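You operate a simulated robot arm through the tools that you are given. There is no shell and no other tool. Be economical: measure what you need, move in short steps, check, and stop when the job is done.

You run a simulated two-armed robot. Do the job below in one go: nothing can be reset, and whatever is moved stays where it is left.

Task
Set the packer up for 12 kg sacks.
Fine: white switch to Target and key 12 kg, fine knob on 2, then white switch to Trim, key 80 g and leave it there; Zero the total; the mode switch stays at Off.

It is judged by the outcome, as a careful person would: the job done as asked, and still so three seconds after it is handed in. It fails if anything else is knocked over, pushed out of place, dropped, spilled or broken.

Robot
Two 7-joint arms with fingered hands on one trunk that stands fixed in place. Base frame: the origin is at the foot of the trunk, x ahead of it, y to its left, z up. Readings come in m, rad, newtons and seconds.
The left shoulder is at [0.097, 0.128, 1.095], the right one opposite. Payload 5 kg a hand.
The tool frame of a hand sits at the grasp point between the pads (the TCP): z along the fingers, y along the line on which they close. The tips reach 0.037 m beyond it. The gripper opens to 0.124 m. The gripper's body begins 0.043 m behind the TCP. The gripper is a hand of 3 fingers: y runs from the thumb to the fingers, the wrist lies at [-0.021, -0.116, -0.203] in the tool frame, and closing takes about 1.5 s.
Orientation is told as [roll, pitch, yaw] about the base's x, y, z axes, in that order, counted from this pose: with the fingers straight down and the wrist toward the robot, the tool's x, y and z point along [0, 1, 0], [1, 0, 0] and [0, 0, -1] of the base frame.

Tools
- The arms move only by the tool move_arm. It takes "left_steps", "right_steps" or both (then of equal length, played together; a hand with none holds still); each is a list of rows, each a list of 7 numbers: the shift along the base's x, y, z in cm, then the turn, a rotation vector about the base's x, y, z in rad, then the gripper command, from -1 (fully open) to 1 (shut), values between in proportion. In form: [[x, y, z, ax, ay, az, grip], ...]. A call has 1 to 10 rows; each row shifts and turns the commanded pose from where the row before left it. Each row takes 0.2 s and may step no farther than 0.05 m and 0.15 rad from the row before; otherwise, or with a gripper value out of range, the whole call is refused. A pose out of reach is approached as far as the arm can. The call stops where the force on the tool passes 70 N (or 10 N more than at its start, if that is more) or the arm is blocked; 0.2 s more then pass. Each finger travels about 0.045 m/s and halts on what it meets, pressing with about 33 N; the grip force reading is that of the motor and also rises with nothing between the fingers. The clock runs only during rows and for 0.2 s after the last one: add rows that do not move to give the fingers time. It gives the time, the measured TCP pose, the force on the tool (base axes), the opening and the grip force at its end, in the units of the frame above (readings bear some noise), with the torque about the TCP (base axes, N m) and any sound that the robot's microphone picked up, and new pictures: "show" is both (left out), scene, wrist or none (wrist: the cameras of the hands that moved).
- Cameras (640 x 400 px; columns grow to the right, rows downward): "scene" is now at [0.2518, -0.0528, 1.2821]; the picture's right is [-0.57, -0.82, 0.00], its down [-0.26, 0.18, -0.95] and it looks along [0.78, -0.54, -0.31] (base axes); focal length 214 px, centre (320, 200). "left" rides on the left gripper at [-0.072, -0.104, -0.154] in its tool frame; the picture's right is [-0.83, -0.26, 0.49], its down [0.51, -0.72, 0.47] and it looks along [0.23, 0.64, 0.73] (tool axes); focal length 243 px, centre (320, 200). "right" rides on the right gripper at [0.072, -0.104, -0.154] in its tool frame; the picture's right is [-0.83, 0.26, -0.49], its down [-0.51, -0.72, 0.47] and it looks along [-0.23, 0.64, 0.73] (tool axes); focal length 243 px, centre (320, 200). There is no depth. A picture from a camera that has moved, and an enlarged one, comes with that camera's place and axes in the base frame and with its lens.
- lift_body(by): slides the trunk up (or, below 0, down) by that many m; the arms and the scene camera ride with it, the base frame stays. It gives what a move gives, with no picture.
- hand_shape(shape, hand): the hand has 3 fingers and takes this shape, open, in about a second: jaw (thumb against the fingers, like two jaws); tri (thumb and two fingers); tip (a fingertip pinch); poke (one finger out to press); point (the index stretched); flat (the hand flat); cup (the hand cupped); fist (a fist). The gripper value then closes the fingers along that shape, each until it touches; the sizes above hold for jaw. It gives what a move gives, with no picture.
- pan_tilt(pan, tilt): turns the head with the scene camera to pan (to the left, within 1.396 rad either way) and tilt (down, from -0.506 to 1.204), counted from straight ahead of the robot. It gives what a move gives, and a new picture of the scene camera.
- inspect(camera, box): a new picture of the part [left, top, right, bottom] of that camera's present view, enlarged. No time passes.
- sign_off(): hands the job in; it is judged then, once.

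Go step by step. Nothing tells you positions but the pictures and the camera data: compare them with the known pose of the tool, close in by small moves and look again before you grip or let go. The budget is 120 turns and 200 pictures, counting those below and the enlarged ones. Unless the task says otherwise, let go and move clear before handing in, and close with one line.

The tools are called after ">>>" as a command line: name --argument value ..., lists and objects as JSON in quotes. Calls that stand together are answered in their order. move_arm: Moves the arms, as the interface text tells. Its arguments: {"type":"object","properties":{"left_steps":{"type":"array","items":{"type":"array","items":{"type":"number"}}},"right_steps":{"type":"array","items":{"type":"array","items":{"type":"number"}}},"show":{"type":"string","enum":["both","scene","wrist","none"]}},"required":[]} The other tools are called the same way: lift_body (by) slides the trunk up or down; hand_shape (shape, hand) gives the hand a shape; pan_tilt (pan, tilt) turns the head that bears the scene camera; inspect (camera, box) takes an enlarged picture of a part of a camera's view; sign_off () hands the job in.

At the start:

```text
t: 0.0
left_tcp_pos: [0.4148, -0.0334, 1.3204]
left_tool_rot: [0.001, 0.001, 0.0]
left_contact_force: [0.3, 1.1, 0.4]
left_moment: [0.0, -0.02, 0.02]
left_finger_gap: 0.1237
left_grip_force: 0.0
left_shape: jaw
right_tcp_pos: [0.3888, -0.5268, 1.2819]
right_tool_rot: [-0.001, 0.0, 0.0]
right_contact_force: [0.3, -0.4, 0.2]
right_moment: [-0.01, -0.04, 0.02]
right_finger_gap: 0.1238
right_grip_force: 0.0
right_shape: jaw
trunk travel left (down, up): [-0.284, 0.28]
head pan, tilt: [-0.604, 0.318]
```

scene: 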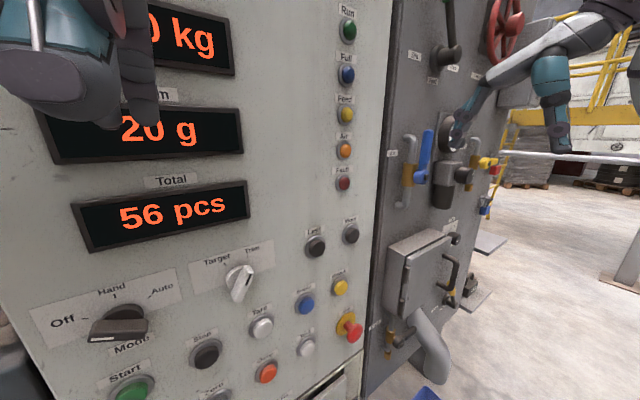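
right: 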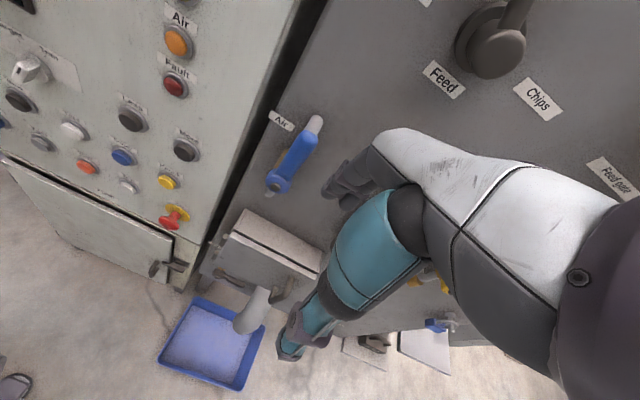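
left: 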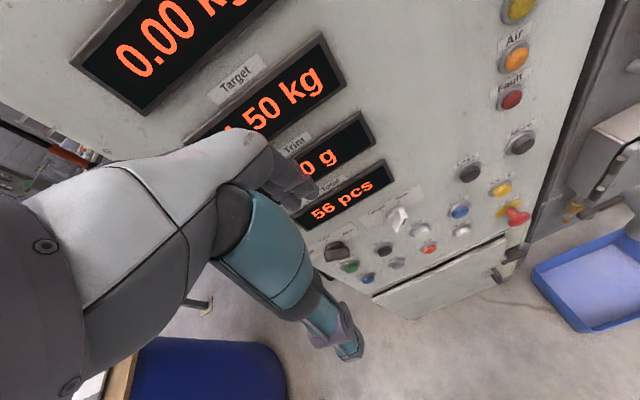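

I see a panel with displays (weight, Target, Trim, Total), a mode switch, a white Target/Trim switch and buttons. I'll turn the head to see the whole panel and enlarge the labels.

>>> inspect --camera "scene" --box '[20, 200, 380, 400]'

>>> pan_tilt --pan -0.2 --tilt 0.6

```text
1.78 times, centred on (200, 300) of scene
camera zoom: at [0.2518, -0.0528, 1.2821], right [-0.57, -0.82, 0.0], down [-0.26, 0.18, -0.95], along [0.78, -0.54, -0.31], focal length 381 px, centre (533, 22)
```

zoom: 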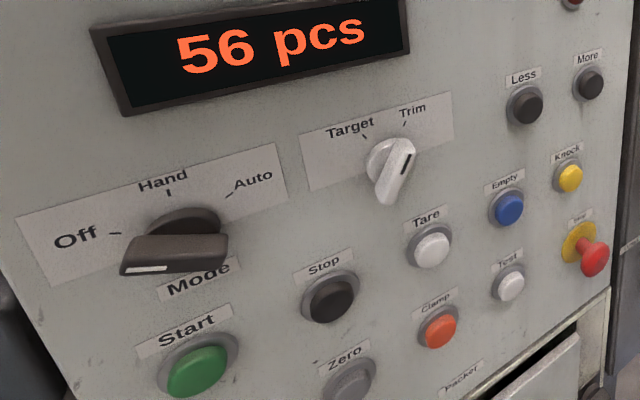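

```text
t: 0.9
left_tcp_pos: [0.4151, -0.0339, 1.3195]
left_tool_rot: [0.0, 0.0, -0.001]
left_contact_force: [0.3, 0.6, -0.3]
left_moment: [-0.02, 0.0, 0.02]
left_finger_gap: 0.1236
left_grip_force: 0.0
left_shape: jaw
right_tcp_pos: [0.3882, -0.5265, 1.2815]
right_tool_rot: [0.0, 0.0, 0.0]
right_contact_force: [0.0, -0.8, 0.2]
right_moment: [0.04, -0.01, 0.01]
right_finger_gap: 0.1239
right_grip_force: 0.0
right_shape: jaw
trunk travel left (down, up): [-0.284, 0.28]
head pan, tilt: [-0.201, 0.6]
camera scene: at [0.2616, -0.0175, 1.2564], right [-0.2, -0.98, 0.0], down [-0.55, 0.11, -0.83], along [0.81, -0.17, -0.56], focal length 214 px, centre (320, 200)
```

scene: 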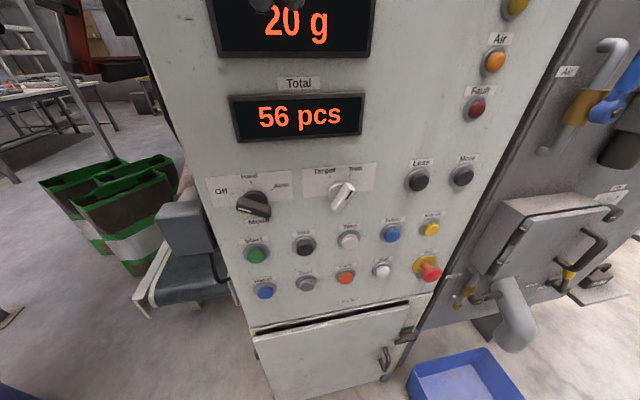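

The buttons lie in rows below the displays; Less/More look like the keys. I still need to find the "fine knob", so I look to the right and up.

>>> pan_tilt --pan -0.6 --tilt 0.0

>>> pan_tilt --pan -0.9 --tilt 0.5

>>> pan_tilt --pan 0.0 --tilt 0.0

```text
t: 1.9
left_tcp_pos: [0.4146, -0.0359, 1.3199]
left_tool_rot: [0.0, 0.0, 0.001]
left_contact_force: [0.3, -0.3, 0.0]
left_moment: [-0.02, 0.05, 0.0]
left_finger_gap: 0.1238
left_grip_force: 0.0
left_shape: jaw
right_tcp_pos: [0.3887, -0.5258, 1.2818]
right_tool_rot: [-0.001, 0.0, 0.0]
right_contact_force: [-0.7, 0.4, 0.7]
right_moment: [0.03, 0.03, 0.01]
right_finger_gap: 0.1237
right_grip_force: 0.1
right_shape: jaw
trunk travel left (down, up): [-0.284, 0.28]
head pan, tilt: [-0.6, 0.0]
camera scene: at [0.2493, -0.0506, 1.3115], right [-0.56, -0.83, 0.0], down [0.0, 0.0, -1.0], along [0.83, -0.56, 0.0], focal length 214 px, centre (320, 200)
```

scene: 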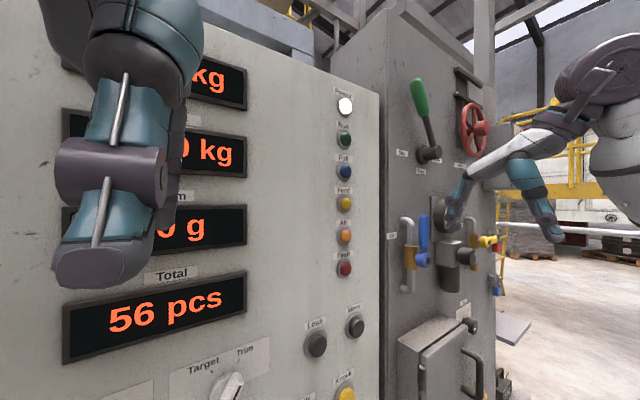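

```text
t: 2.8
left_tcp_pos: [0.4151, -0.0346, 1.3204]
left_tool_rot: [0.001, 0.001, -0.001]
left_contact_force: [0.0, -0.5, -0.6]
left_moment: [-0.02, -0.01, 0.02]
left_finger_gap: 0.124
left_grip_force: 0.1
left_shape: jaw
right_tcp_pos: [0.3898, -0.5253, 1.2821]
right_tool_rot: [-0.001, 0.001, -0.001]
right_contact_force: [-0.3, -0.2, 0.3]
right_moment: [0.0, -0.03, 0.01]
right_finger_gap: 0.1236
right_grip_force: 0.1
right_shape: jaw
trunk travel left (down, up): [-0.284, 0.28]
head pan, tilt: [-0.901, 0.499]
camera scene: at [0.2315, -0.0711, 1.2655], right [-0.78, -0.62, 0.0], down [-0.3, 0.37, -0.88], along [0.55, -0.69, -0.48], focal length 214 px, centre (320, 200)
```

scene: 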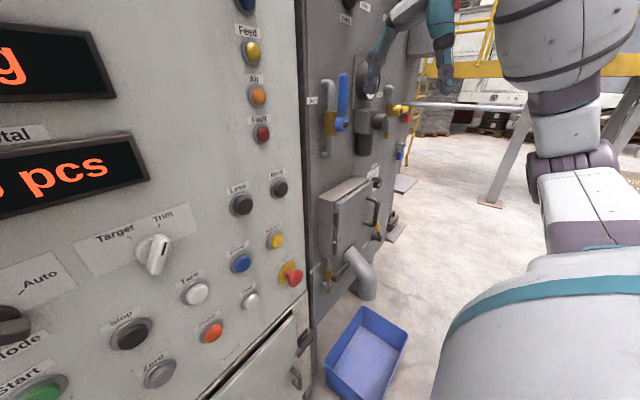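

```text
t: 4.0
left_tcp_pos: [0.4152, -0.0338, 1.3206]
left_tool_rot: [0.0, 0.0, 0.001]
left_contact_force: [-0.6, -0.2, -0.4]
left_moment: [-0.01, 0.03, 0.01]
left_finger_gap: 0.1236
left_grip_force: 0.0
left_shape: jaw
right_tcp_pos: [0.3899, -0.5266, 1.2824]
right_tool_rot: [0.001, 0.001, 0.0]
right_contact_force: [0.0, 0.4, -0.7]
right_moment: [0.03, 0.0, 0.02]
right_finger_gap: 0.1237
right_grip_force: 0.1
right_shape: jaw
trunk travel left (down, up): [-0.284, 0.28]
head pan, tilt: [0.0, 0.0]
camera scene: at [0.265, 0.0002, 1.3115], right [0.0, -1.0, 0.0], down [0.0, 0.0, -1.0], along [1.0, 0.0, 0.0], focal length 214 px, centre (320, 200)
```

scene: 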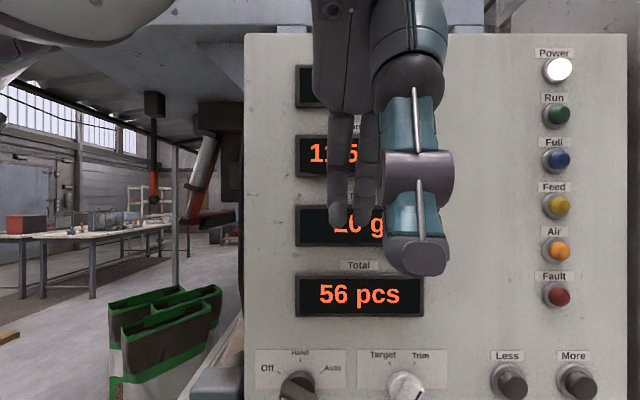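

Displays are seen: Target about 11.50 kg, Trim 20 g, Total 56 pcs. The fine knob is probably on the gray panel to the right; I take a closer look there.

>>> pan_tilt --pan -0.75 --tilt 0.1

>>> inspect --camera "scene" --box '[260, 60, 500, 380]'

>>> inspect --camera "right" --box '[240, 0, 640, 250]'

```text
t: 5.1
left_tcp_pos: [0.4149, -0.0352, 1.3199]
left_tool_rot: [0.0, 0.0, 0.0]
left_contact_force: [0.1, -0.7, -0.1]
left_moment: [0.01, 0.0, 0.01]
left_finger_gap: 0.1239
left_grip_force: 0.0
left_shape: jaw
right_tcp_pos: [0.3892, -0.5265, 1.2824]
right_tool_rot: [0.0, -0.002, 0.0]
right_contact_force: [0.2, -0.4, -0.1]
right_moment: [0.0, -0.04, 0.0]
right_finger_gap: 0.1238
right_grip_force: 0.0
right_shape: jaw
trunk travel left (down, up): [-0.284, 0.28]
head pan, tilt: [-0.75, 0.099]
camera scene: at [0.2423, -0.0625, 1.3025], right [-0.68, -0.73, 0.0], down [-0.07, 0.07, -1.0], along [0.73, -0.68, -0.1], focal length 214 px, centre (320, 200)
```

scene: 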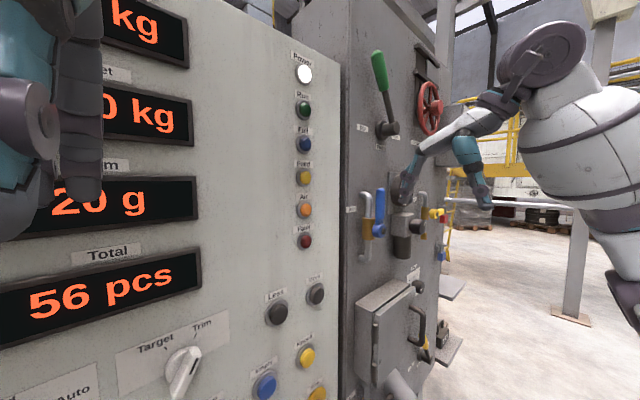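

```text
1.25 times, centred on (380, 220) of scene
camera zoom: at [0.2423, -0.0625, 1.3025], right [-0.68, -0.73, 0.0], down [-0.07, 0.07, -1.0], along [0.73, -0.68, -0.1], focal length 268 px, centre (245, 175)
```

zoom: 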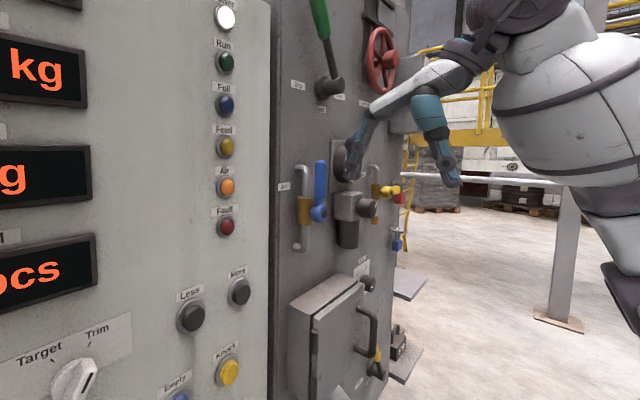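

```text
1.60 times, centred on (440, 125) of right
camera zoom: at [0.2853, -0.4532, 1.4356], right [0.26, -0.83, 0.49], down [-0.72, -0.51, -0.47], along [0.64, -0.23, -0.73], focal length 388 px, centre (128, 320)
```

zoom: 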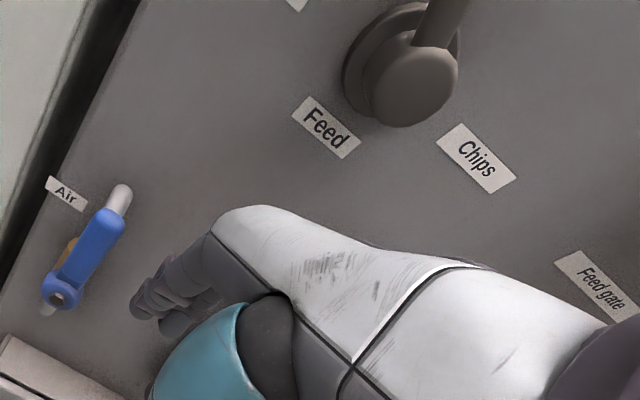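

The right hand blocks the view of part of the gray panel. I move it back and to the right, away from everything.

>>> move_arm --right_steps '[[-3, -3, 0, 0, 0, 0, -1], [-3, -3, 0, 0, 0, 0, -1], [-3, -3, 0, 0, 0, 0, -1], [-3, -3, 0, 0, 0, 0, -1], [-3, -3, 0, 0, 0, 0, -1], [-2, -3, 0, 0, 0, 0, -1]]' --show "scene"

>>> inspect --camera "scene" --box '[340, 80, 460, 380]'

```text
t: 6.5
left_tcp_pos: [0.413, -0.0352, 1.3206]
left_tool_rot: [0.0, -0.002, 0.001]
left_contact_force: [0.3, -0.5, -0.3]
left_moment: [-0.02, -0.03, -0.03]
left_finger_gap: 0.1236
left_grip_force: 0.2
left_shape: jaw
right_tcp_pos: [0.2168, -0.7068, 1.2825]
right_tool_rot: [-0.001, -0.001, 0.002]
right_contact_force: [-0.6, -0.9, -0.9]
right_moment: [0.03, -0.06, -0.04]
right_finger_gap: 0.1239
right_grip_force: 0.0
right_shape: jaw
trunk travel left (down, up): [-0.284, 0.28]
head pan, tilt: [-0.75, 0.099]
camera scene: at [0.2407, -0.0631, 1.3028], right [-0.68, -0.73, 0.0], down [-0.07, 0.07, -1.0], along [0.73, -0.68, -0.1], focal length 214 px, centre (320, 200)
```

scene: 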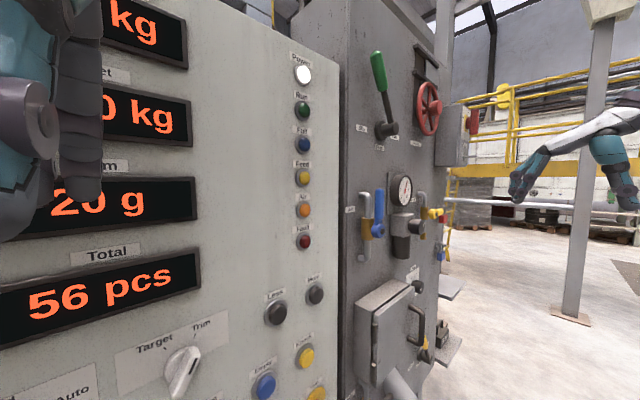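

```text
1.33 times, centred on (400, 230) of scene
camera zoom: at [0.2407, -0.0631, 1.3028], right [-0.68, -0.73, 0.0], down [-0.07, 0.07, -1.0], along [0.73, -0.68, -0.1], focal length 286 px, centre (213, 160)
```

zoom: 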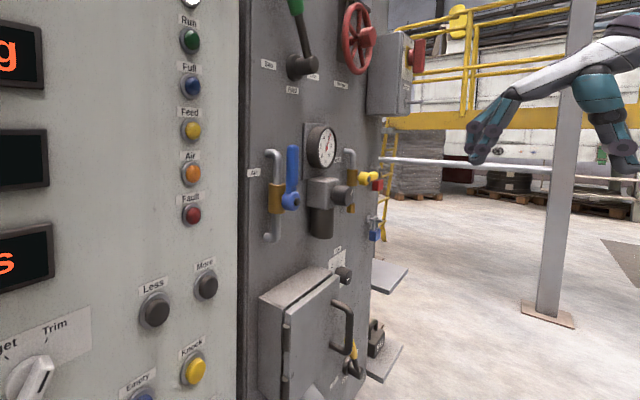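

A small dark knob with a plate sits above the hatch box on the gray panel; I zoom in more.

>>> inspect --camera "scene" --box '[390, 250, 440, 300]'

>>> inspect --camera "scene" --box '[340, 100, 450, 170]'

```text
8.00 times, centred on (415, 275) of scene
camera zoom: at [0.2407, -0.0631, 1.3028], right [-0.68, -0.73, 0.0], down [-0.07, 0.07, -1.0], along [0.73, -0.68, -0.1], focal length 1716 px, centre (-440, -400)
```

zoom: 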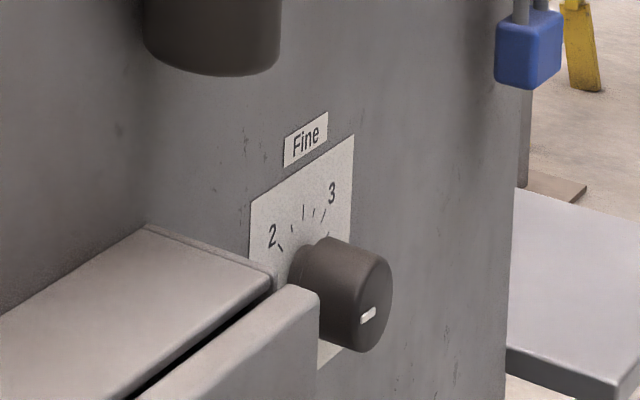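

```text
5.71 times, centred on (395, 135) of scene
camera zoom: at [0.2407, -0.0631, 1.3028], right [-0.68, -0.73, 0.0], down [-0.07, 0.07, -1.0], along [0.73, -0.68, -0.1], focal length 1226 px, centre (-109, 571)
```

zoom: 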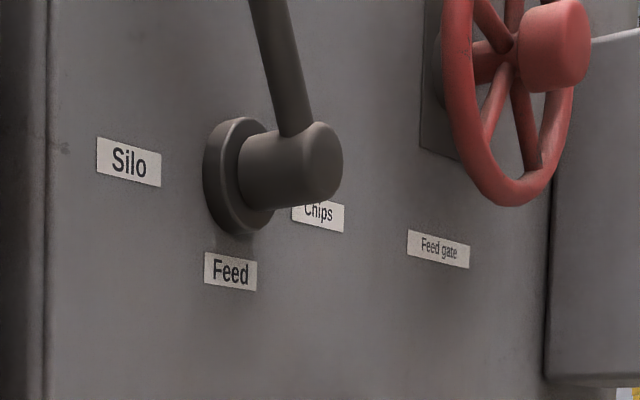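

Found: the "Fine" knob with a numbered plate is on the gray panel. I move the left hand aside, lift the trunk for reach, then measure the panel from the new height.

>>> move_arm --left_steps '[[-3, 3, 0, 0, 0, 0, -1], [-3, 4, 0, 0, 0, 0, -1], [-3, 4, 0, 0, 0, 0, -1], [-2, 4, 0, 0, 0, 0, -1], [-2, 4, 0, 0, 0, 0, -1], [-1, 4, 0, 0, 0, 0, -1], [0, 4, 0, 0, 0, 0, -1], [0, 4, 0, 0, 0, 0, -1]]' --show "scene"

>>> pan_tilt --pan -0.2 --tilt 0.3

```text
t: 7.2
left_tcp_pos: [0.3594, 0.0344, 1.3245]
left_tool_rot: [-0.023, -0.003, 0.016]
left_contact_force: [44.3, -29.6, 13.4]
left_moment: [0.41, 1.52, 2.04]
left_finger_gap: 0.12
left_grip_force: 0.2
left_shape: jaw
right_tcp_pos: [0.2184, -0.7047, 1.2836]
right_tool_rot: [-0.001, -0.002, 0.0]
right_contact_force: [-0.8, 0.4, 1.2]
right_moment: [0.01, -0.04, 0.0]
right_finger_gap: 0.1236
right_grip_force: 0.0
right_shape: jaw
trunk travel left (down, up): [-0.284, 0.28]
head pan, tilt: [-0.75, 0.099]
stopped in row 3 (left hand): the force on the tool passed its limit at 84 N (the readings are from after the stop); the commanded pose is now the measured one
camera scene: at [0.2463, -0.0547, 1.3056], right [-0.62, -0.79, 0.0], down [-0.05, 0.04, -1.0], along [0.78, -0.62, -0.07], focal length 214 px, centre (320, 200)
```

scene: 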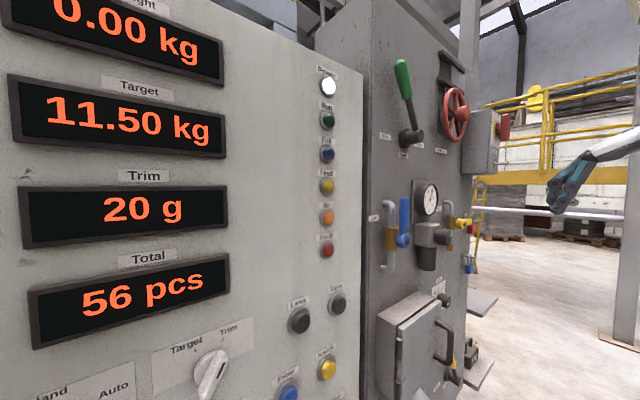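

```text
t: 8.1
left_tcp_pos: [0.358, 0.0344, 1.3229]
left_tool_rot: [-0.016, -0.003, 0.009]
left_contact_force: [2.5, 0.5, -0.7]
left_moment: [0.0, -0.07, -0.04]
left_finger_gap: 0.1196
left_grip_force: 0.2
left_shape: jaw
right_tcp_pos: [0.2182, -0.7053, 1.2827]
right_tool_rot: [-0.001, -0.002, 0.001]
right_contact_force: [-0.6, 0.3, 0.4]
right_moment: [-0.05, 0.01, 0.01]
right_finger_gap: 0.1236
right_grip_force: 0.0
right_shape: jaw
trunk travel left (down, up): [-0.284, 0.28]
head pan, tilt: [-0.201, 0.3]
camera scene: at [0.2661, -0.0177, 1.2843], right [-0.2, -0.98, 0.0], down [-0.29, 0.06, -0.96], along [0.94, -0.19, -0.29], focal length 214 px, centre (320, 200)
```

scene: 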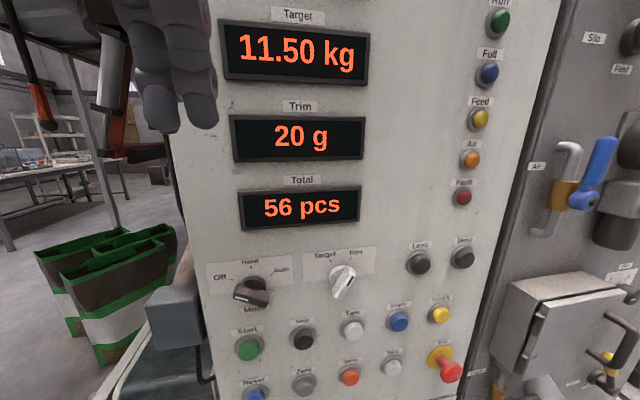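

The left hand brushed the robot's own head. I bring it forward a bit, then to the left past the head.

>>> move_arm --left_steps '[[3, 0, 0, 0, 0, 0, -1], [3, 1, 0, 0, 0, 0, -1], [0, 4, 0, 0, 0, 0, -1], [0, 4, 0, 0, 0, 0, -1], [0, 4, 0, 0, 0, 0, -1], [0, 4, 0, 0, 0, 0, -1], [0, 4, 0, 0, 0, 0, -1], [0, 4, 0, 0, 0, 0, -1], [0, 4, 0, 0, 0, 0, -1], [0, 4, 0, 0, 0, 0, -1]]' --show "scene"

>>> lift_body --by 0.15

>>> pan_tilt --pan -0.2 --tilt 0.6

>>> pan_tilt --pan -0.9 --tilt 0.5

```text
t: 10.3
left_tcp_pos: [0.4171, 0.3663, 1.3226]
left_tool_rot: [-0.017, -0.004, 0.007]
left_contact_force: [-0.8, 0.4, 0.2]
left_moment: [-0.02, 0.01, 0.01]
left_finger_gap: 0.1238
left_grip_force: 0.0
left_shape: jaw
right_tcp_pos: [0.2179, -0.7055, 1.2834]
right_tool_rot: [-0.002, -0.002, 0.001]
right_contact_force: [-0.2, 0.8, 0.4]
right_moment: [-0.01, -0.01, 0.02]
right_finger_gap: 0.1243
right_grip_force: 0.1
right_shape: jaw
trunk travel left (down, up): [-0.284, 0.28]
head pan, tilt: [-0.201, 0.3]
camera scene: at [0.2659, -0.0169, 1.284], right [-0.2, -0.98, 0.0], down [-0.29, 0.06, -0.96], along [0.94, -0.19, -0.29], focal length 214 px, centre (320, 200)
```

scene: 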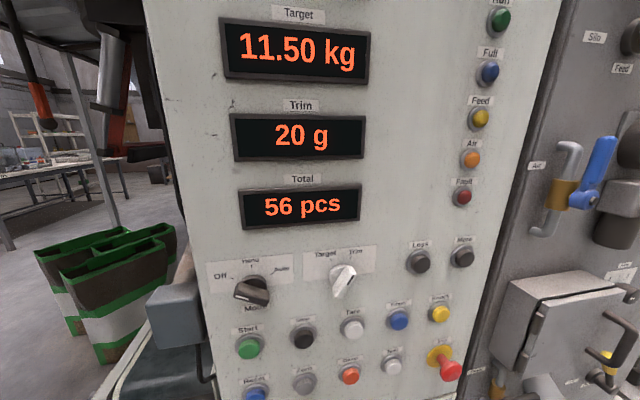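

```text
t: 12.1
left_tcp_pos: [0.4185, 0.3646, 1.4729]
left_tool_rot: [-0.016, -0.002, 0.008]
left_contact_force: [-0.4, -0.1, -0.7]
left_moment: [-0.01, 0.02, -0.02]
left_finger_gap: 0.1238
left_grip_force: 0.0
left_shape: jaw
right_tcp_pos: [0.2186, -0.7072, 1.4315]
right_tool_rot: [-0.001, 0.0, 0.0]
right_contact_force: [-0.1, -0.6, -0.3]
right_moment: [-0.01, 0.03, 0.0]
right_finger_gap: 0.1239
right_grip_force: 0.1
right_shape: jaw
trunk travel left (down, up): [-0.434, 0.13]
head pan, tilt: [-0.201, 0.3]
```

```text
t: 12.9
left_tcp_pos: [0.4185, 0.3644, 1.4726]
left_tool_rot: [-0.016, -0.004, 0.01]
left_contact_force: [-0.1, 0.1, 0.0]
left_moment: [0.0, -0.01, 0.0]
left_finger_gap: 0.1239
left_grip_force: 0.1
left_shape: jaw
right_tcp_pos: [0.2189, -0.7069, 1.4322]
right_tool_rot: [0.001, -0.001, 0.0]
right_contact_force: [0.4, 0.2, -0.7]
right_moment: [0.03, 0.01, 0.03]
right_finger_gap: 0.1239
right_grip_force: 0.1
right_shape: jaw
trunk travel left (down, up): [-0.434, 0.13]
head pan, tilt: [-0.201, 0.6]
camera scene: at [0.2217, -0.0175, 1.4118], right [-0.2, -0.98, 0.0], down [-0.55, 0.11, -0.83], along [0.81, -0.16, -0.56], focal length 214 px, centre (320, 200)
```

scene: 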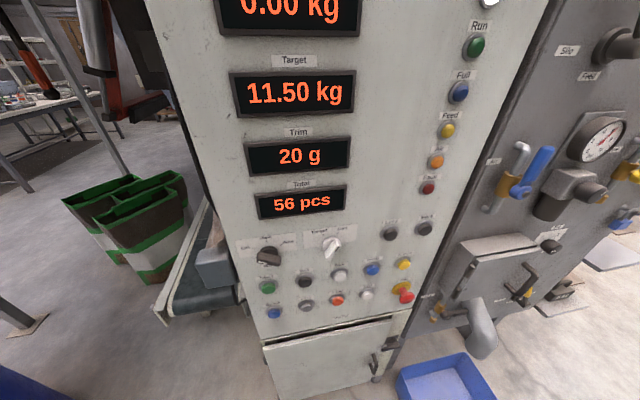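

```text
t: 13.9
left_tcp_pos: [0.4184, 0.3641, 1.4732]
left_tool_rot: [-0.017, -0.005, 0.009]
left_contact_force: [-0.6, 0.0, 0.3]
left_moment: [-0.01, 0.03, 0.01]
left_finger_gap: 0.1236
left_grip_force: 0.1
left_shape: jaw
right_tcp_pos: [0.2183, -0.7065, 1.432]
right_tool_rot: [0.0, -0.001, -0.002]
right_contact_force: [1.3, -0.6, 0.0]
right_moment: [-0.02, 0.01, 0.02]
right_finger_gap: 0.1238
right_grip_force: 0.0
right_shape: jaw
trunk travel left (down, up): [-0.434, 0.13]
head pan, tilt: [-0.901, 0.499]
camera scene: at [0.1916, -0.0711, 1.4208], right [-0.78, -0.62, 0.0], down [-0.3, 0.38, -0.88], along [0.55, -0.69, -0.48], focal length 214 px, centre (320, 200)
```

scene: 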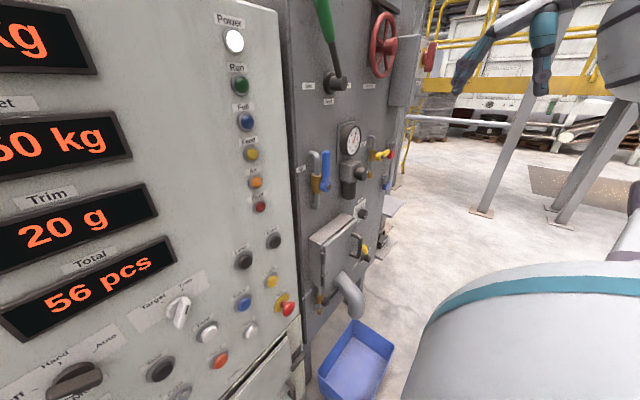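

Triangulation puts the panel controls at x≈0.53: Less y≈−0.24, More y≈−0.324, switch y≈−0.106 (all z≈1.084), Zero at y≈−0.045, z≈0.86; the Fine knob is near (0.52, −0.78, 0.94). I shape the right hand to poke and turn it to face the panel.

>>> lift_body --by 0.12

>>> hand_shape --hand "right" --shape "poke"

>>> move_arm --right_steps '[[1, 2, -2, 0, -0.15, 0, -1], [1, 2, -2, 0, -0.15, 0, -1], [1, 2, -2, 0, -0.15, 0, -1], [1, 2, -2, 0, -0.15, 0, -1], [1, 2, -2, 0, -0.15, 0, -1], [1, 2, -3, 0, -0.15, 0, -1], [1, 2, -3, 0, -0.15, 0, -1], [1, 2, -3, 0, -0.15, 0, -1], [1, 2, -3, 0, -0.15, 0, -1], [1, 2, -3, 0, -0.15, 0, -1]]' --show "both"

```text
t: 15.4
left_tcp_pos: [0.4209, 0.3645, 1.5905]
left_tool_rot: [-0.016, 0.0, 0.01]
left_contact_force: [-0.1, -0.8, -0.2]
left_moment: [-0.02, 0.05, 0.01]
left_finger_gap: 0.1237
left_grip_force: 0.0
left_shape: jaw
right_tcp_pos: [0.2211, -0.7066, 1.5519]
right_tool_rot: [-0.001, 0.003, 0.001]
right_contact_force: [-0.4, 0.3, 0.1]
right_moment: [0.01, 0.03, -0.02]
right_finger_gap: 0.124
right_grip_force: 0.0
right_shape: jaw
trunk travel left (down, up): [-0.554, 0.01]
head pan, tilt: [-0.901, 0.499]
```

```text
t: 16.3
left_tcp_pos: [0.4192, 0.3636, 1.5925]
left_tool_rot: [-0.016, -0.002, 0.009]
left_contact_force: [0.0, 0.4, -0.3]
left_moment: [-0.02, 0.02, -0.02]
left_finger_gap: 0.1236
left_grip_force: 0.0
left_shape: jaw
right_tcp_pos: [0.2194, -0.7058, 1.5519]
right_tool_rot: [0.002, -0.001, 0.0]
right_contact_force: [-0.1, -0.3, 1.1]
right_moment: [-0.01, 0.01, 0.02]
right_finger_gap: 0.0
right_grip_force: 0.2
right_shape: poke
trunk travel left (down, up): [-0.554, 0.01]
head pan, tilt: [-0.901, 0.499]
```

```text
t: 18.5
left_tcp_pos: [0.4205, 0.3664, 1.5902]
left_tool_rot: [-0.019, -0.002, 0.008]
left_contact_force: [0.2, 0.5, 0.0]
left_moment: [-0.01, 0.04, 0.01]
left_finger_gap: 0.1238
left_grip_force: 0.2
left_shape: jaw
right_tcp_pos: [0.3195, -0.5046, 1.3019]
right_tool_rot: [-0.011, -1.502, 0.012]
right_contact_force: [-0.6, -0.6, 0.5]
right_moment: [0.03, 0.03, -0.06]
right_finger_gap: 0.0
right_grip_force: 0.0
right_shape: poke
trunk travel left (down, up): [-0.554, 0.01]
head pan, tilt: [-0.901, 0.499]
camera scene: at [0.0991, -0.0689, 1.5666], right [-0.78, -0.62, 0.0], down [-0.3, 0.37, -0.88], along [0.54, -0.69, -0.48], focal length 214 px, centre (320, 200)
camera right: at [0.1595, -0.4313, 1.209], right [-0.47, -0.83, 0.3], down [0.42, -0.51, -0.75], along [0.77, -0.23, 0.59], focal length 243 px, centre (320, 200)
```

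scene: 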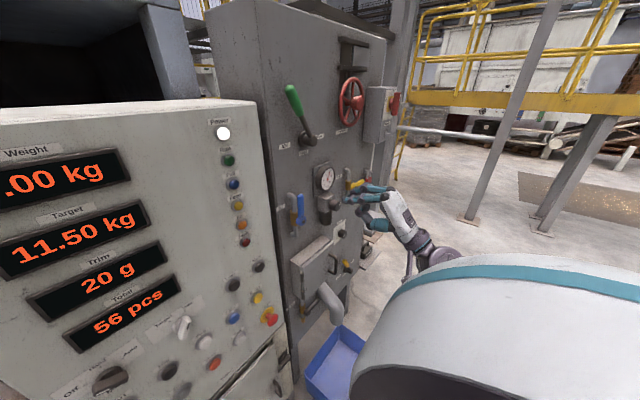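
right: 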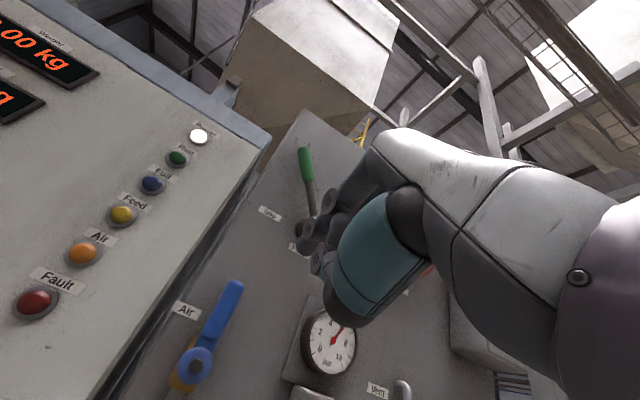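

The forward-facing pose works. I bring the hand in front of the More key, staying about 10 cm short of it, and look.

>>> move_arm --right_steps '[[1, 3, -4, 0, -0.07, 0, -1], [1, 3, -4, 0, 0, 0, -1], [1, 3, -4, 0, 0, 0, -1], [1, 3, -4, 0, 0, 0, -1], [1, 3, -4, 0, 0, 0, -1], [1, 3, -1, 0, 0, 0, -1]]' --show "none"

>>> pan_tilt --pan -0.6 --tilt 0.75

```text
refused: row 1 steps farther than a row can; nothing moved
```

```text
t: 19.3
left_tcp_pos: [0.4181, 0.3638, 1.593]
left_tool_rot: [-0.016, -0.004, 0.01]
left_contact_force: [-0.6, 0.2, -0.7]
left_moment: [0.05, 0.02, 0.03]
left_finger_gap: 0.1238
left_grip_force: 0.0
left_shape: jaw
right_tcp_pos: [0.3181, -0.5069, 1.3025]
right_tool_rot: [-0.001, -1.5, 0.002]
right_contact_force: [-0.4, 0.0, 0.5]
right_moment: [0.0, 0.0, 0.0]
right_finger_gap: 0.0002
right_grip_force: 0.1
right_shape: poke
trunk travel left (down, up): [-0.554, 0.01]
head pan, tilt: [-0.6, 0.75]
camera scene: at [0.1088, -0.0471, 1.5447], right [-0.57, -0.82, 0.0], down [-0.56, 0.39, -0.73], along [0.6, -0.41, -0.68], focal length 214 px, centre (320, 200)
```

scene: 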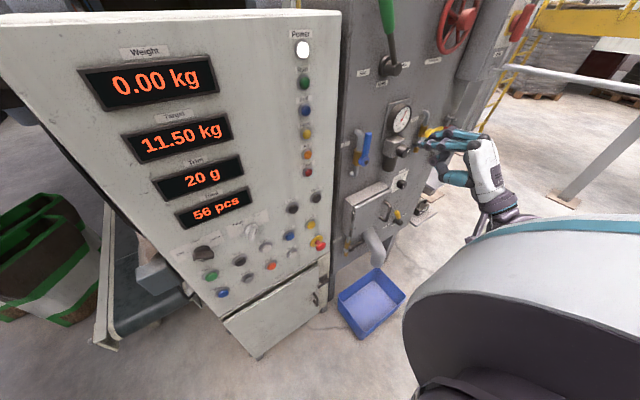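

>>> move_arm --right_steps '[[1, 3, -3, 0, -0.07, 0, -1], [1, 3, -3, 0, 0, 0, -1], [1, 3, -3, 0, 0, 0, -1], [1, 3, -3, 0, 0, 0, -1], [1, 3, -3, 0, 0, 0, -1], [1, 3, -3, 0, 0, 0, -1], [1, 0, -2, 0, 0, 0, -1]]' --show "both"

>>> inspect --camera "scene" --box '[240, 140, 400, 260]'

```text
t: 20.1
left_tcp_pos: [0.4192, 0.3631, 1.5912]
left_tool_rot: [-0.015, -0.002, 0.009]
left_contact_force: [-0.7, -0.3, 0.4]
left_moment: [-0.02, 0.01, -0.02]
left_finger_gap: 0.1235
left_grip_force: 0.0
left_shape: jaw
right_tcp_pos: [0.351, -0.4455, 1.2773]
right_tool_rot: [-1.67, -1.369, 1.687]
right_contact_force: [0.7, 0.7, -0.7]
right_moment: [0.0, -0.07, 0.03]
right_finger_gap: 0.0
right_grip_force: 0.0
right_shape: poke
trunk travel left (down, up): [-0.554, 0.01]
head pan, tilt: [-0.6, 0.75]
stopped in row 3 (right hand): the arm was blocked; the commanded pose is now the measured one
camera scene: at [0.1099, -0.0475, 1.5442], right [-0.57, -0.82, 0.0], down [-0.56, 0.39, -0.73], along [0.6, -0.41, -0.68], focal length 214 px, centre (320, 200)
camera right: at [0.1997, -0.3978, 1.1568], right [-0.49, -0.77, 0.41], down [0.5, -0.63, -0.6], along [0.72, -0.09, 0.69], focal length 243 px, centre (320, 200)
```

scene: 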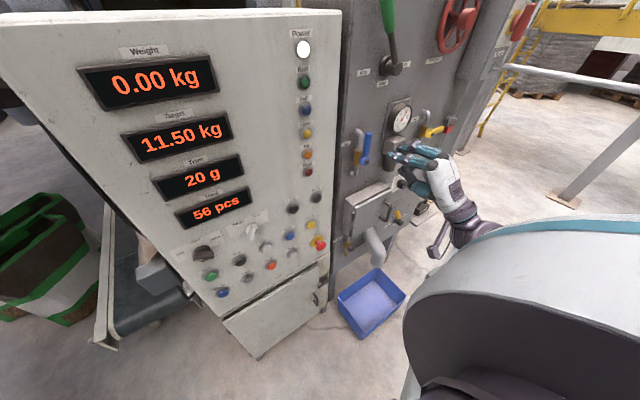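
right: 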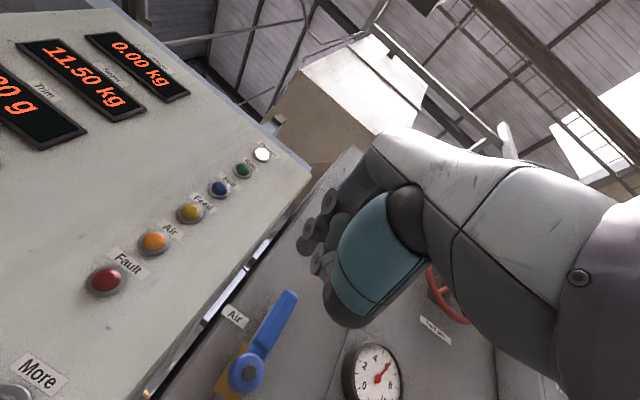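

```text
3.33 times, centred on (320, 200) of scene
camera zoom: at [0.1099, -0.0475, 1.5442], right [-0.57, -0.82, 0.0], down [-0.56, 0.39, -0.73], along [0.6, -0.41, -0.68], focal length 715 px, centre (320, 200)
```

zoom: 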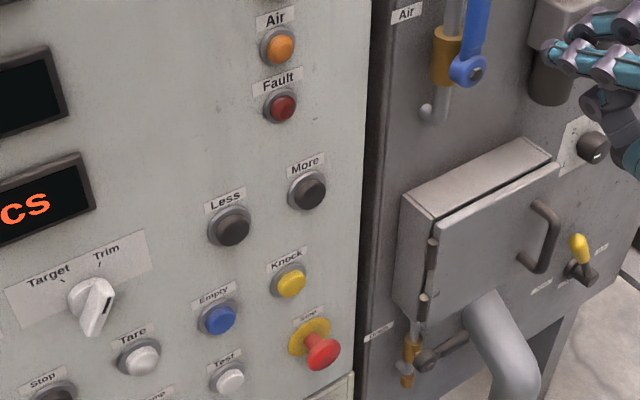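

The right arm folds too tightly here, so the left arm (crossing over) suits the panel better, leaving the right arm for the Fine knob. I back the right hand off and bring the left in as a poking hand.

>>> hand_shape --hand "left" --shape "poke"

>>> move_arm --left_steps '[[-0.7, -1.6, -3.4, 0, -0.145, 0, -1], [-0.7, -1.6, -3.4, 0, -0.145, 0, -1], [-0.7, -1.6, -3.4, 0, -0.145, 0, -1], [-0.7, -1.6, -3.4, 0, -0.145, 0, -1], [-0.7, -1.6, -3.4, 0, -0.145, 0, -1], [-0.7, -1.6, -3.4, 0, -0.145, 0, -1], [-0.7, -1.6, -3.4, 0, -0.145, 0, -1], [-0.7, -1.6, -3.4, 0, -0.145, 0, -1], [-0.7, -1.6, -3.4, 0, -0.145, 0, -1], [-0.7, -1.6, -3.4, 0, -0.145, 0, -1]]' --right_steps '[[-2, -3, 2, 0, 0.07, 0, -1], [-2, -3, 2, 0, 0, 0, -1], [-2, -3, 2, 0, 0, 0, -1], [0, -2, 1, 0, 0, 0, -1], [0, 0, 0, 0, 0, 0, -1], [0, 0, 0, 0, 0, 0, -1], [0, 0, 0, 0, 0, 0, -1], [0, 0, 0, 0, 0, 0, -1], [0, 0, 0, 0, 0, 0, -1], [0, 0, 0, 0, 0, 0, -1]]' --show "both"

```text
t: 21.0
left_tcp_pos: [0.4184, 0.3642, 1.5929]
left_tool_rot: [-0.013, -0.002, 0.009]
left_contact_force: [0.2, 0.1, 0.2]
left_moment: [0.0, -0.02, -0.02]
left_finger_gap: 0.0
left_grip_force: 0.1
left_shape: poke
right_tcp_pos: [0.3518, -0.4448, 1.278]
right_tool_rot: [-1.679, -1.368, 1.696]
right_contact_force: [0.0, 0.1, 0.6]
right_moment: [-0.01, 0.02, -0.04]
right_finger_gap: 0.0001
right_grip_force: 0.1
right_shape: poke
trunk travel left (down, up): [-0.554, 0.01]
head pan, tilt: [-0.6, 0.75]
```

```text
t: 23.2
left_tcp_pos: [0.5489, 0.3303, 1.3968]
left_tool_rot: [-0.106, -1.454, 0.09]
left_contact_force: [1.5, -0.5, -4.5]
left_moment: [-0.05, -0.37, 0.05]
left_finger_gap: 0.0001
left_grip_force: 0.2
left_shape: poke
left hand out of reach, approached as far as the arm can: row 3, 4, 5, 6, 7, 8, 9
right_tcp_pos: [0.2915, -0.5571, 1.3461]
right_tool_rot: [-1.317, -1.367, 1.342]
right_contact_force: [-0.2, 0.4, -0.5]
right_moment: [0.0, -0.02, 0.04]
right_finger_gap: 0.0
right_grip_force: 0.0
right_shape: poke
trunk travel left (down, up): [-0.554, 0.01]
head pan, tilt: [-0.6, 0.75]
camera scene: at [0.1104, -0.0478, 1.5441], right [-0.57, -0.82, 0.0], down [-0.56, 0.39, -0.73], along [0.6, -0.41, -0.68], focal length 214 px, centre (320, 200)
camera right: at [0.1317, -0.5082, 1.2381], right [-0.45, -0.77, 0.44], down [0.45, -0.63, -0.63], along [0.77, -0.09, 0.64], focal length 243 px, centre (320, 200)
camera left: at [0.3846, 0.2604, 1.3117], right [0.45, -0.84, -0.31], down [0.39, 0.49, -0.78], along [0.81, 0.23, 0.55], focal length 243 px, centre (320, 200)
```

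scene: 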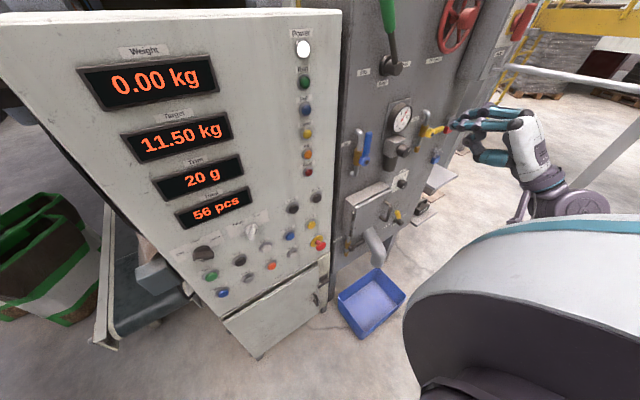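
right: 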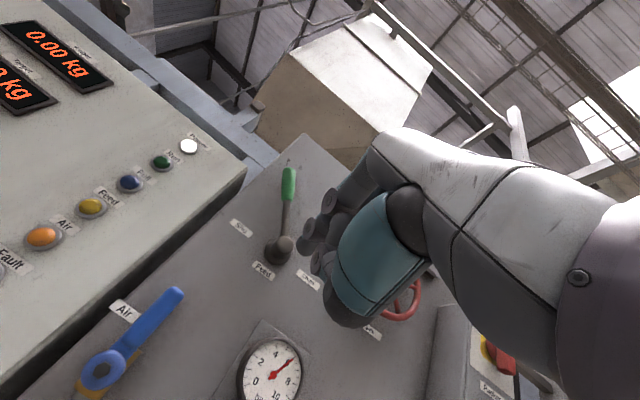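
left: 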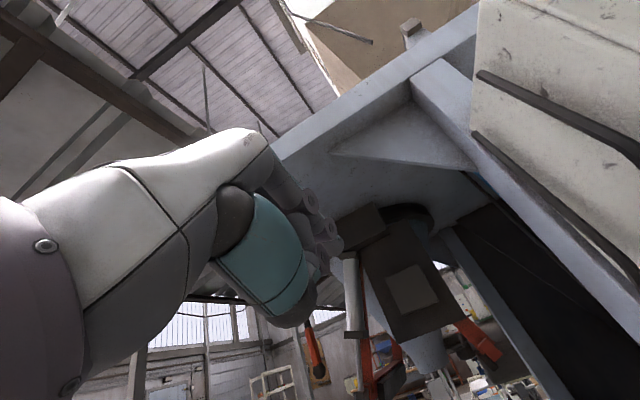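

The left hand landed beside the panel at the right orientation, but farther forward than meant. I back it straight away, check, then lower it.

>>> move_arm --left_steps '[[-3, 0, -2, 0, 0, 0, -1], [-3, 0, -2, 0, 0, 0, -1], [-3, 0, -2, 0, 0, 0, -1], [-3, 0, -3, 0, 0, 0, -1], [-3, 0, -3, 0, 0, 0, -1], [-2, 0, -3, 0, 0, 0, -1]]' --show "none"

>>> pan_tilt --pan 0.1 --tilt 0.75

```text
t: 24.6
left_tcp_pos: [0.4321, 0.3644, 1.2199]
left_tool_rot: [-0.097, -1.453, 0.082]
left_contact_force: [-0.1, -0.1, 0.1]
left_moment: [0.01, -0.04, 0.01]
left_finger_gap: 0.0
left_grip_force: 0.1
left_shape: poke
left hand out of reach, approached as far as the arm can: row 1, 2, 3, 4, 5
right_tcp_pos: [0.2909, -0.5545, 1.3483]
right_tool_rot: [-1.329, -1.366, 1.354]
right_contact_force: [-0.8, 0.1, 0.2]
right_moment: [-0.01, 0.0, -0.02]
right_finger_gap: 0.0
right_grip_force: 0.1
right_shape: poke
trunk travel left (down, up): [-0.554, 0.01]
head pan, tilt: [-0.6, 0.75]
```

```text
t: 25.7
left_tcp_pos: [0.4334, 0.3637, 1.2209]
left_tool_rot: [-0.097, -1.455, 0.08]
left_contact_force: [0.2, -0.9, 0.1]
left_moment: [-0.07, -0.02, -0.01]
left_finger_gap: 0.0
left_grip_force: 0.1
left_shape: poke
right_tcp_pos: [0.291, -0.5551, 1.3477]
right_tool_rot: [-1.33, -1.364, 1.353]
right_contact_force: [-0.4, -0.6, -0.4]
right_moment: [0.0, 0.0, 0.01]
right_finger_gap: 0.0
right_grip_force: 0.0
right_shape: poke
trunk travel left (down, up): [-0.554, 0.01]
head pan, tilt: [0.099, 0.75]
camera scene: at [0.1232, 0.0086, 1.5447], right [0.1, -1.0, 0.0], down [-0.68, -0.07, -0.73], along [0.73, 0.07, -0.68], focal length 214 px, centre (320, 200)
```

scene: 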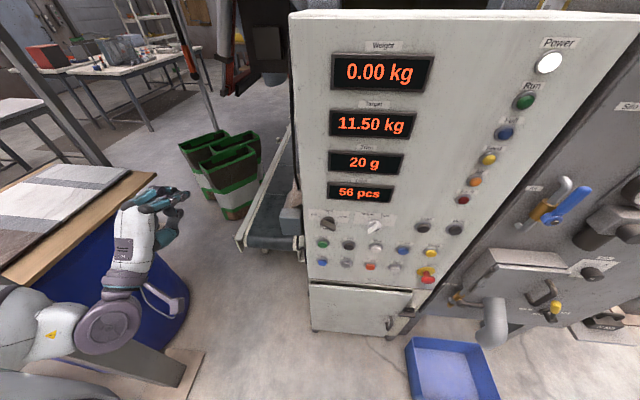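

The left hand is clear, and the view is good. I bring it across toward the front of the panel with a slight rightward yaw.

>>> move_arm --left_steps '[[-0.5, -4, -0.5, 0, 0, 0, -1], [-0.5, -4, -0.5, 0, 0, 0, -1], [-0.5, -4, -0.5, 0, 0, 0, -1], [-0.5, -4, -0.5, 0, 0, -0.05, -1], [-0.5, -4, -0.5, 0, 0, -0.05, -1], [-0.5, -4, -0.5, 0, 0, -0.05, -1], [-0.5, -4, -0.5, 0, 0, -0.05, -1], [-0.5, -4, -0.5, 0, 0, -0.05, -1], [-0.5, -4, -0.5, 0, 0, -0.05, -1]]' --show "both"

```text
t: 27.7
left_tcp_pos: [0.4046, 0.0116, 1.1516]
left_tool_rot: [-0.083, -1.455, -0.233]
left_contact_force: [-0.5, -1.5, 0.1]
left_moment: [0.01, 0.01, 0.03]
left_finger_gap: 0.0
left_grip_force: 0.1
left_shape: poke
left hand out of reach, approached as far as the arm can: row 1, 2, 3
right_tcp_pos: [0.2919, -0.5553, 1.3464]
right_tool_rot: [-1.327, -1.366, 1.353]
right_contact_force: [0.4, 0.4, 0.0]
right_moment: [-0.01, 0.0, 0.03]
right_finger_gap: 0.0
right_grip_force: 0.0
right_shape: poke
trunk travel left (down, up): [-0.554, 0.01]
head pan, tilt: [0.099, 0.75]
camera scene: at [0.1232, 0.007, 1.5447], right [0.1, -1.0, 0.0], down [-0.68, -0.07, -0.73], along [0.73, 0.07, -0.68], focal length 214 px, centre (320, 200)
camera left: at [0.2271, -0.006, 1.0675], right [0.18, -0.93, -0.31], down [0.52, 0.36, -0.78], along [0.84, -0.02, 0.55], focal length 243 px, centre (320, 200)
```

scene: 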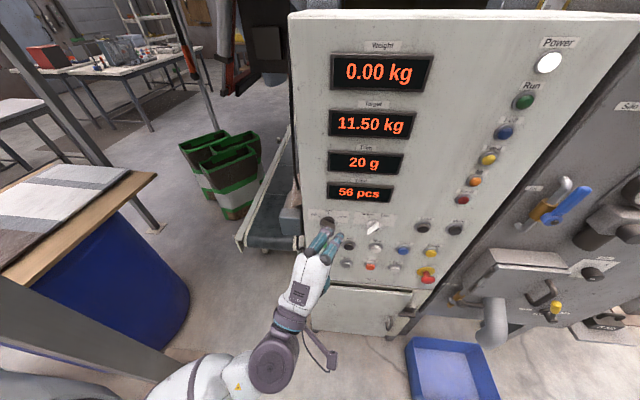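
left: 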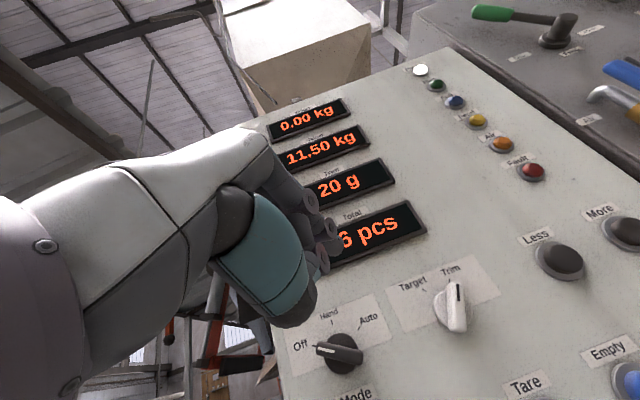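

The left arm works well here. I zoom in on the hand to see which finger is out.

>>> inspect --camera "scene" --box '[260, 200, 420, 300]'

>>> inspect --camera "left" --box '[200, 120, 480, 380]'

```text
4.00 times, centred on (340, 250) of scene
camera zoom: at [0.1232, 0.007, 1.5447], right [0.1, -1.0, 0.0], down [-0.68, -0.07, -0.73], along [0.73, 0.07, -0.68], focal length 858 px, centre (240, 0)
```

zoom: 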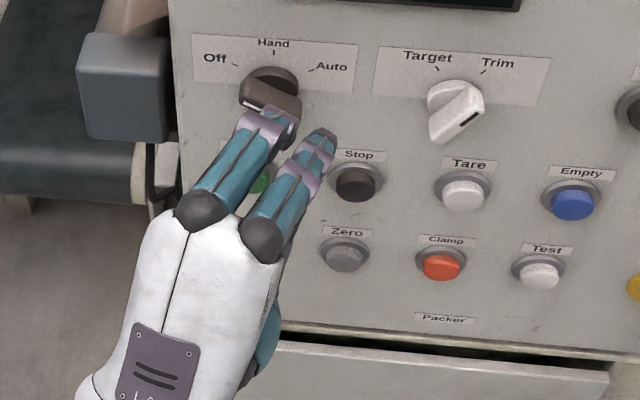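

```text
1.54 times, centred on (340, 250) of left
camera zoom: at [0.2271, -0.006, 1.0675], right [0.18, -0.93, -0.31], down [0.52, 0.36, -0.78], along [0.84, -0.02, 0.55], focal length 373 px, centre (289, 123)
```

zoom: 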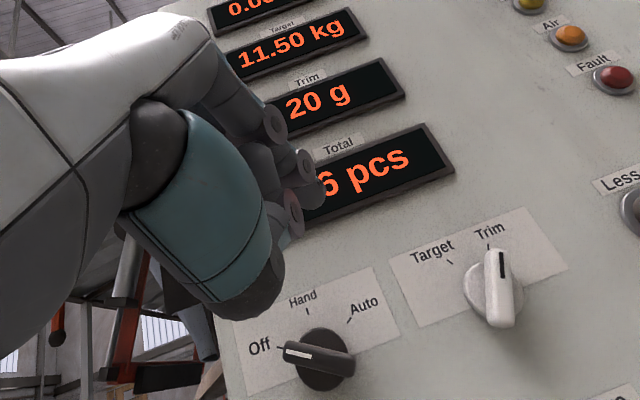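

The extended (right) finger's tip is about (+0.03, −0.024, 0) from the TCP. The switch bar's lower end sits near (0.514, −0.093, 1.058); I bring the tip just to its left, still short of it.

>>> move_arm --left_steps '[[0, -2, -2.5, 0, 0, 0, -1], [1, -2, -2.5, 0, 0, 0, -1], [1.5, -1, -2.5, 0, 0, 0, -1], [1.5, -0.5, -2, 0, 0, 0, -1], [0, 0, 0, 0, 0, 0, -1]]' --show "both"

>>> inspect --camera "scene" --box '[300, 190, 420, 270]'

```text
t: 28.9
left_tcp_pos: [0.4461, -0.0418, 1.0579]
left_tool_rot: [-0.096, -1.453, -0.222]
left_contact_force: [-0.5, -0.3, -0.2]
left_moment: [0.01, 0.01, -0.02]
left_finger_gap: 0.0
left_grip_force: 0.1
left_shape: poke
right_tcp_pos: [0.291, -0.5551, 1.3487]
right_tool_rot: [-1.332, -1.364, 1.356]
right_contact_force: [-0.5, -0.9, 0.6]
right_moment: [-0.03, 0.02, -0.01]
right_finger_gap: 0.0001
right_grip_force: 0.1
right_shape: poke
trunk travel left (down, up): [-0.554, 0.01]
head pan, tilt: [0.099, 0.75]
camera scene: at [0.1228, 0.0087, 1.5447], right [0.1, -1.0, 0.0], down [-0.68, -0.07, -0.73], along [0.73, 0.07, -0.68], focal length 214 px, centre (320, 200)
camera left: at [0.2669, -0.0604, 0.9732], right [0.18, -0.93, -0.31], down [0.52, 0.36, -0.78], along [0.84, -0.02, 0.55], focal length 243 px, centre (320, 200)
```

scene: 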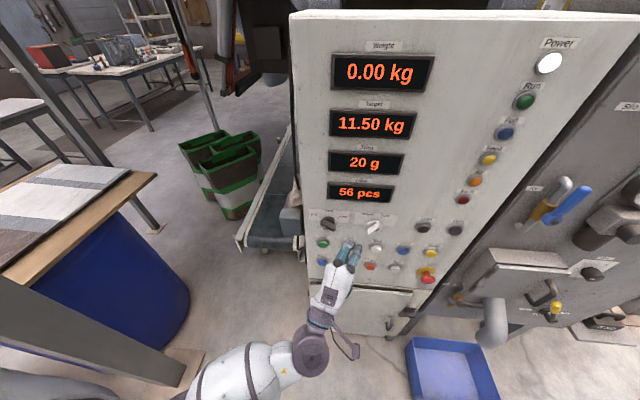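
left: 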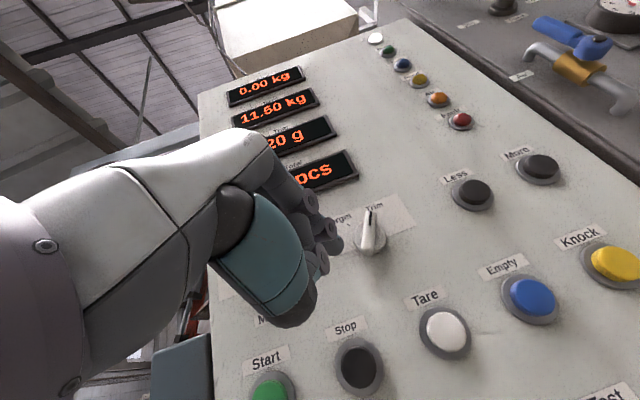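

```text
5.00 times, centred on (360, 230) of scene
camera zoom: at [0.1228, 0.0087, 1.5447], right [0.1, -1.0, 0.0], down [-0.68, -0.07, -0.73], along [0.73, 0.07, -0.68], focal length 1072 px, centre (120, 50)
```

zoom: 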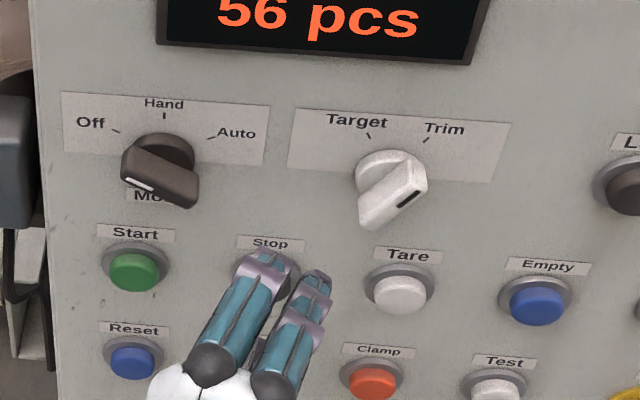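

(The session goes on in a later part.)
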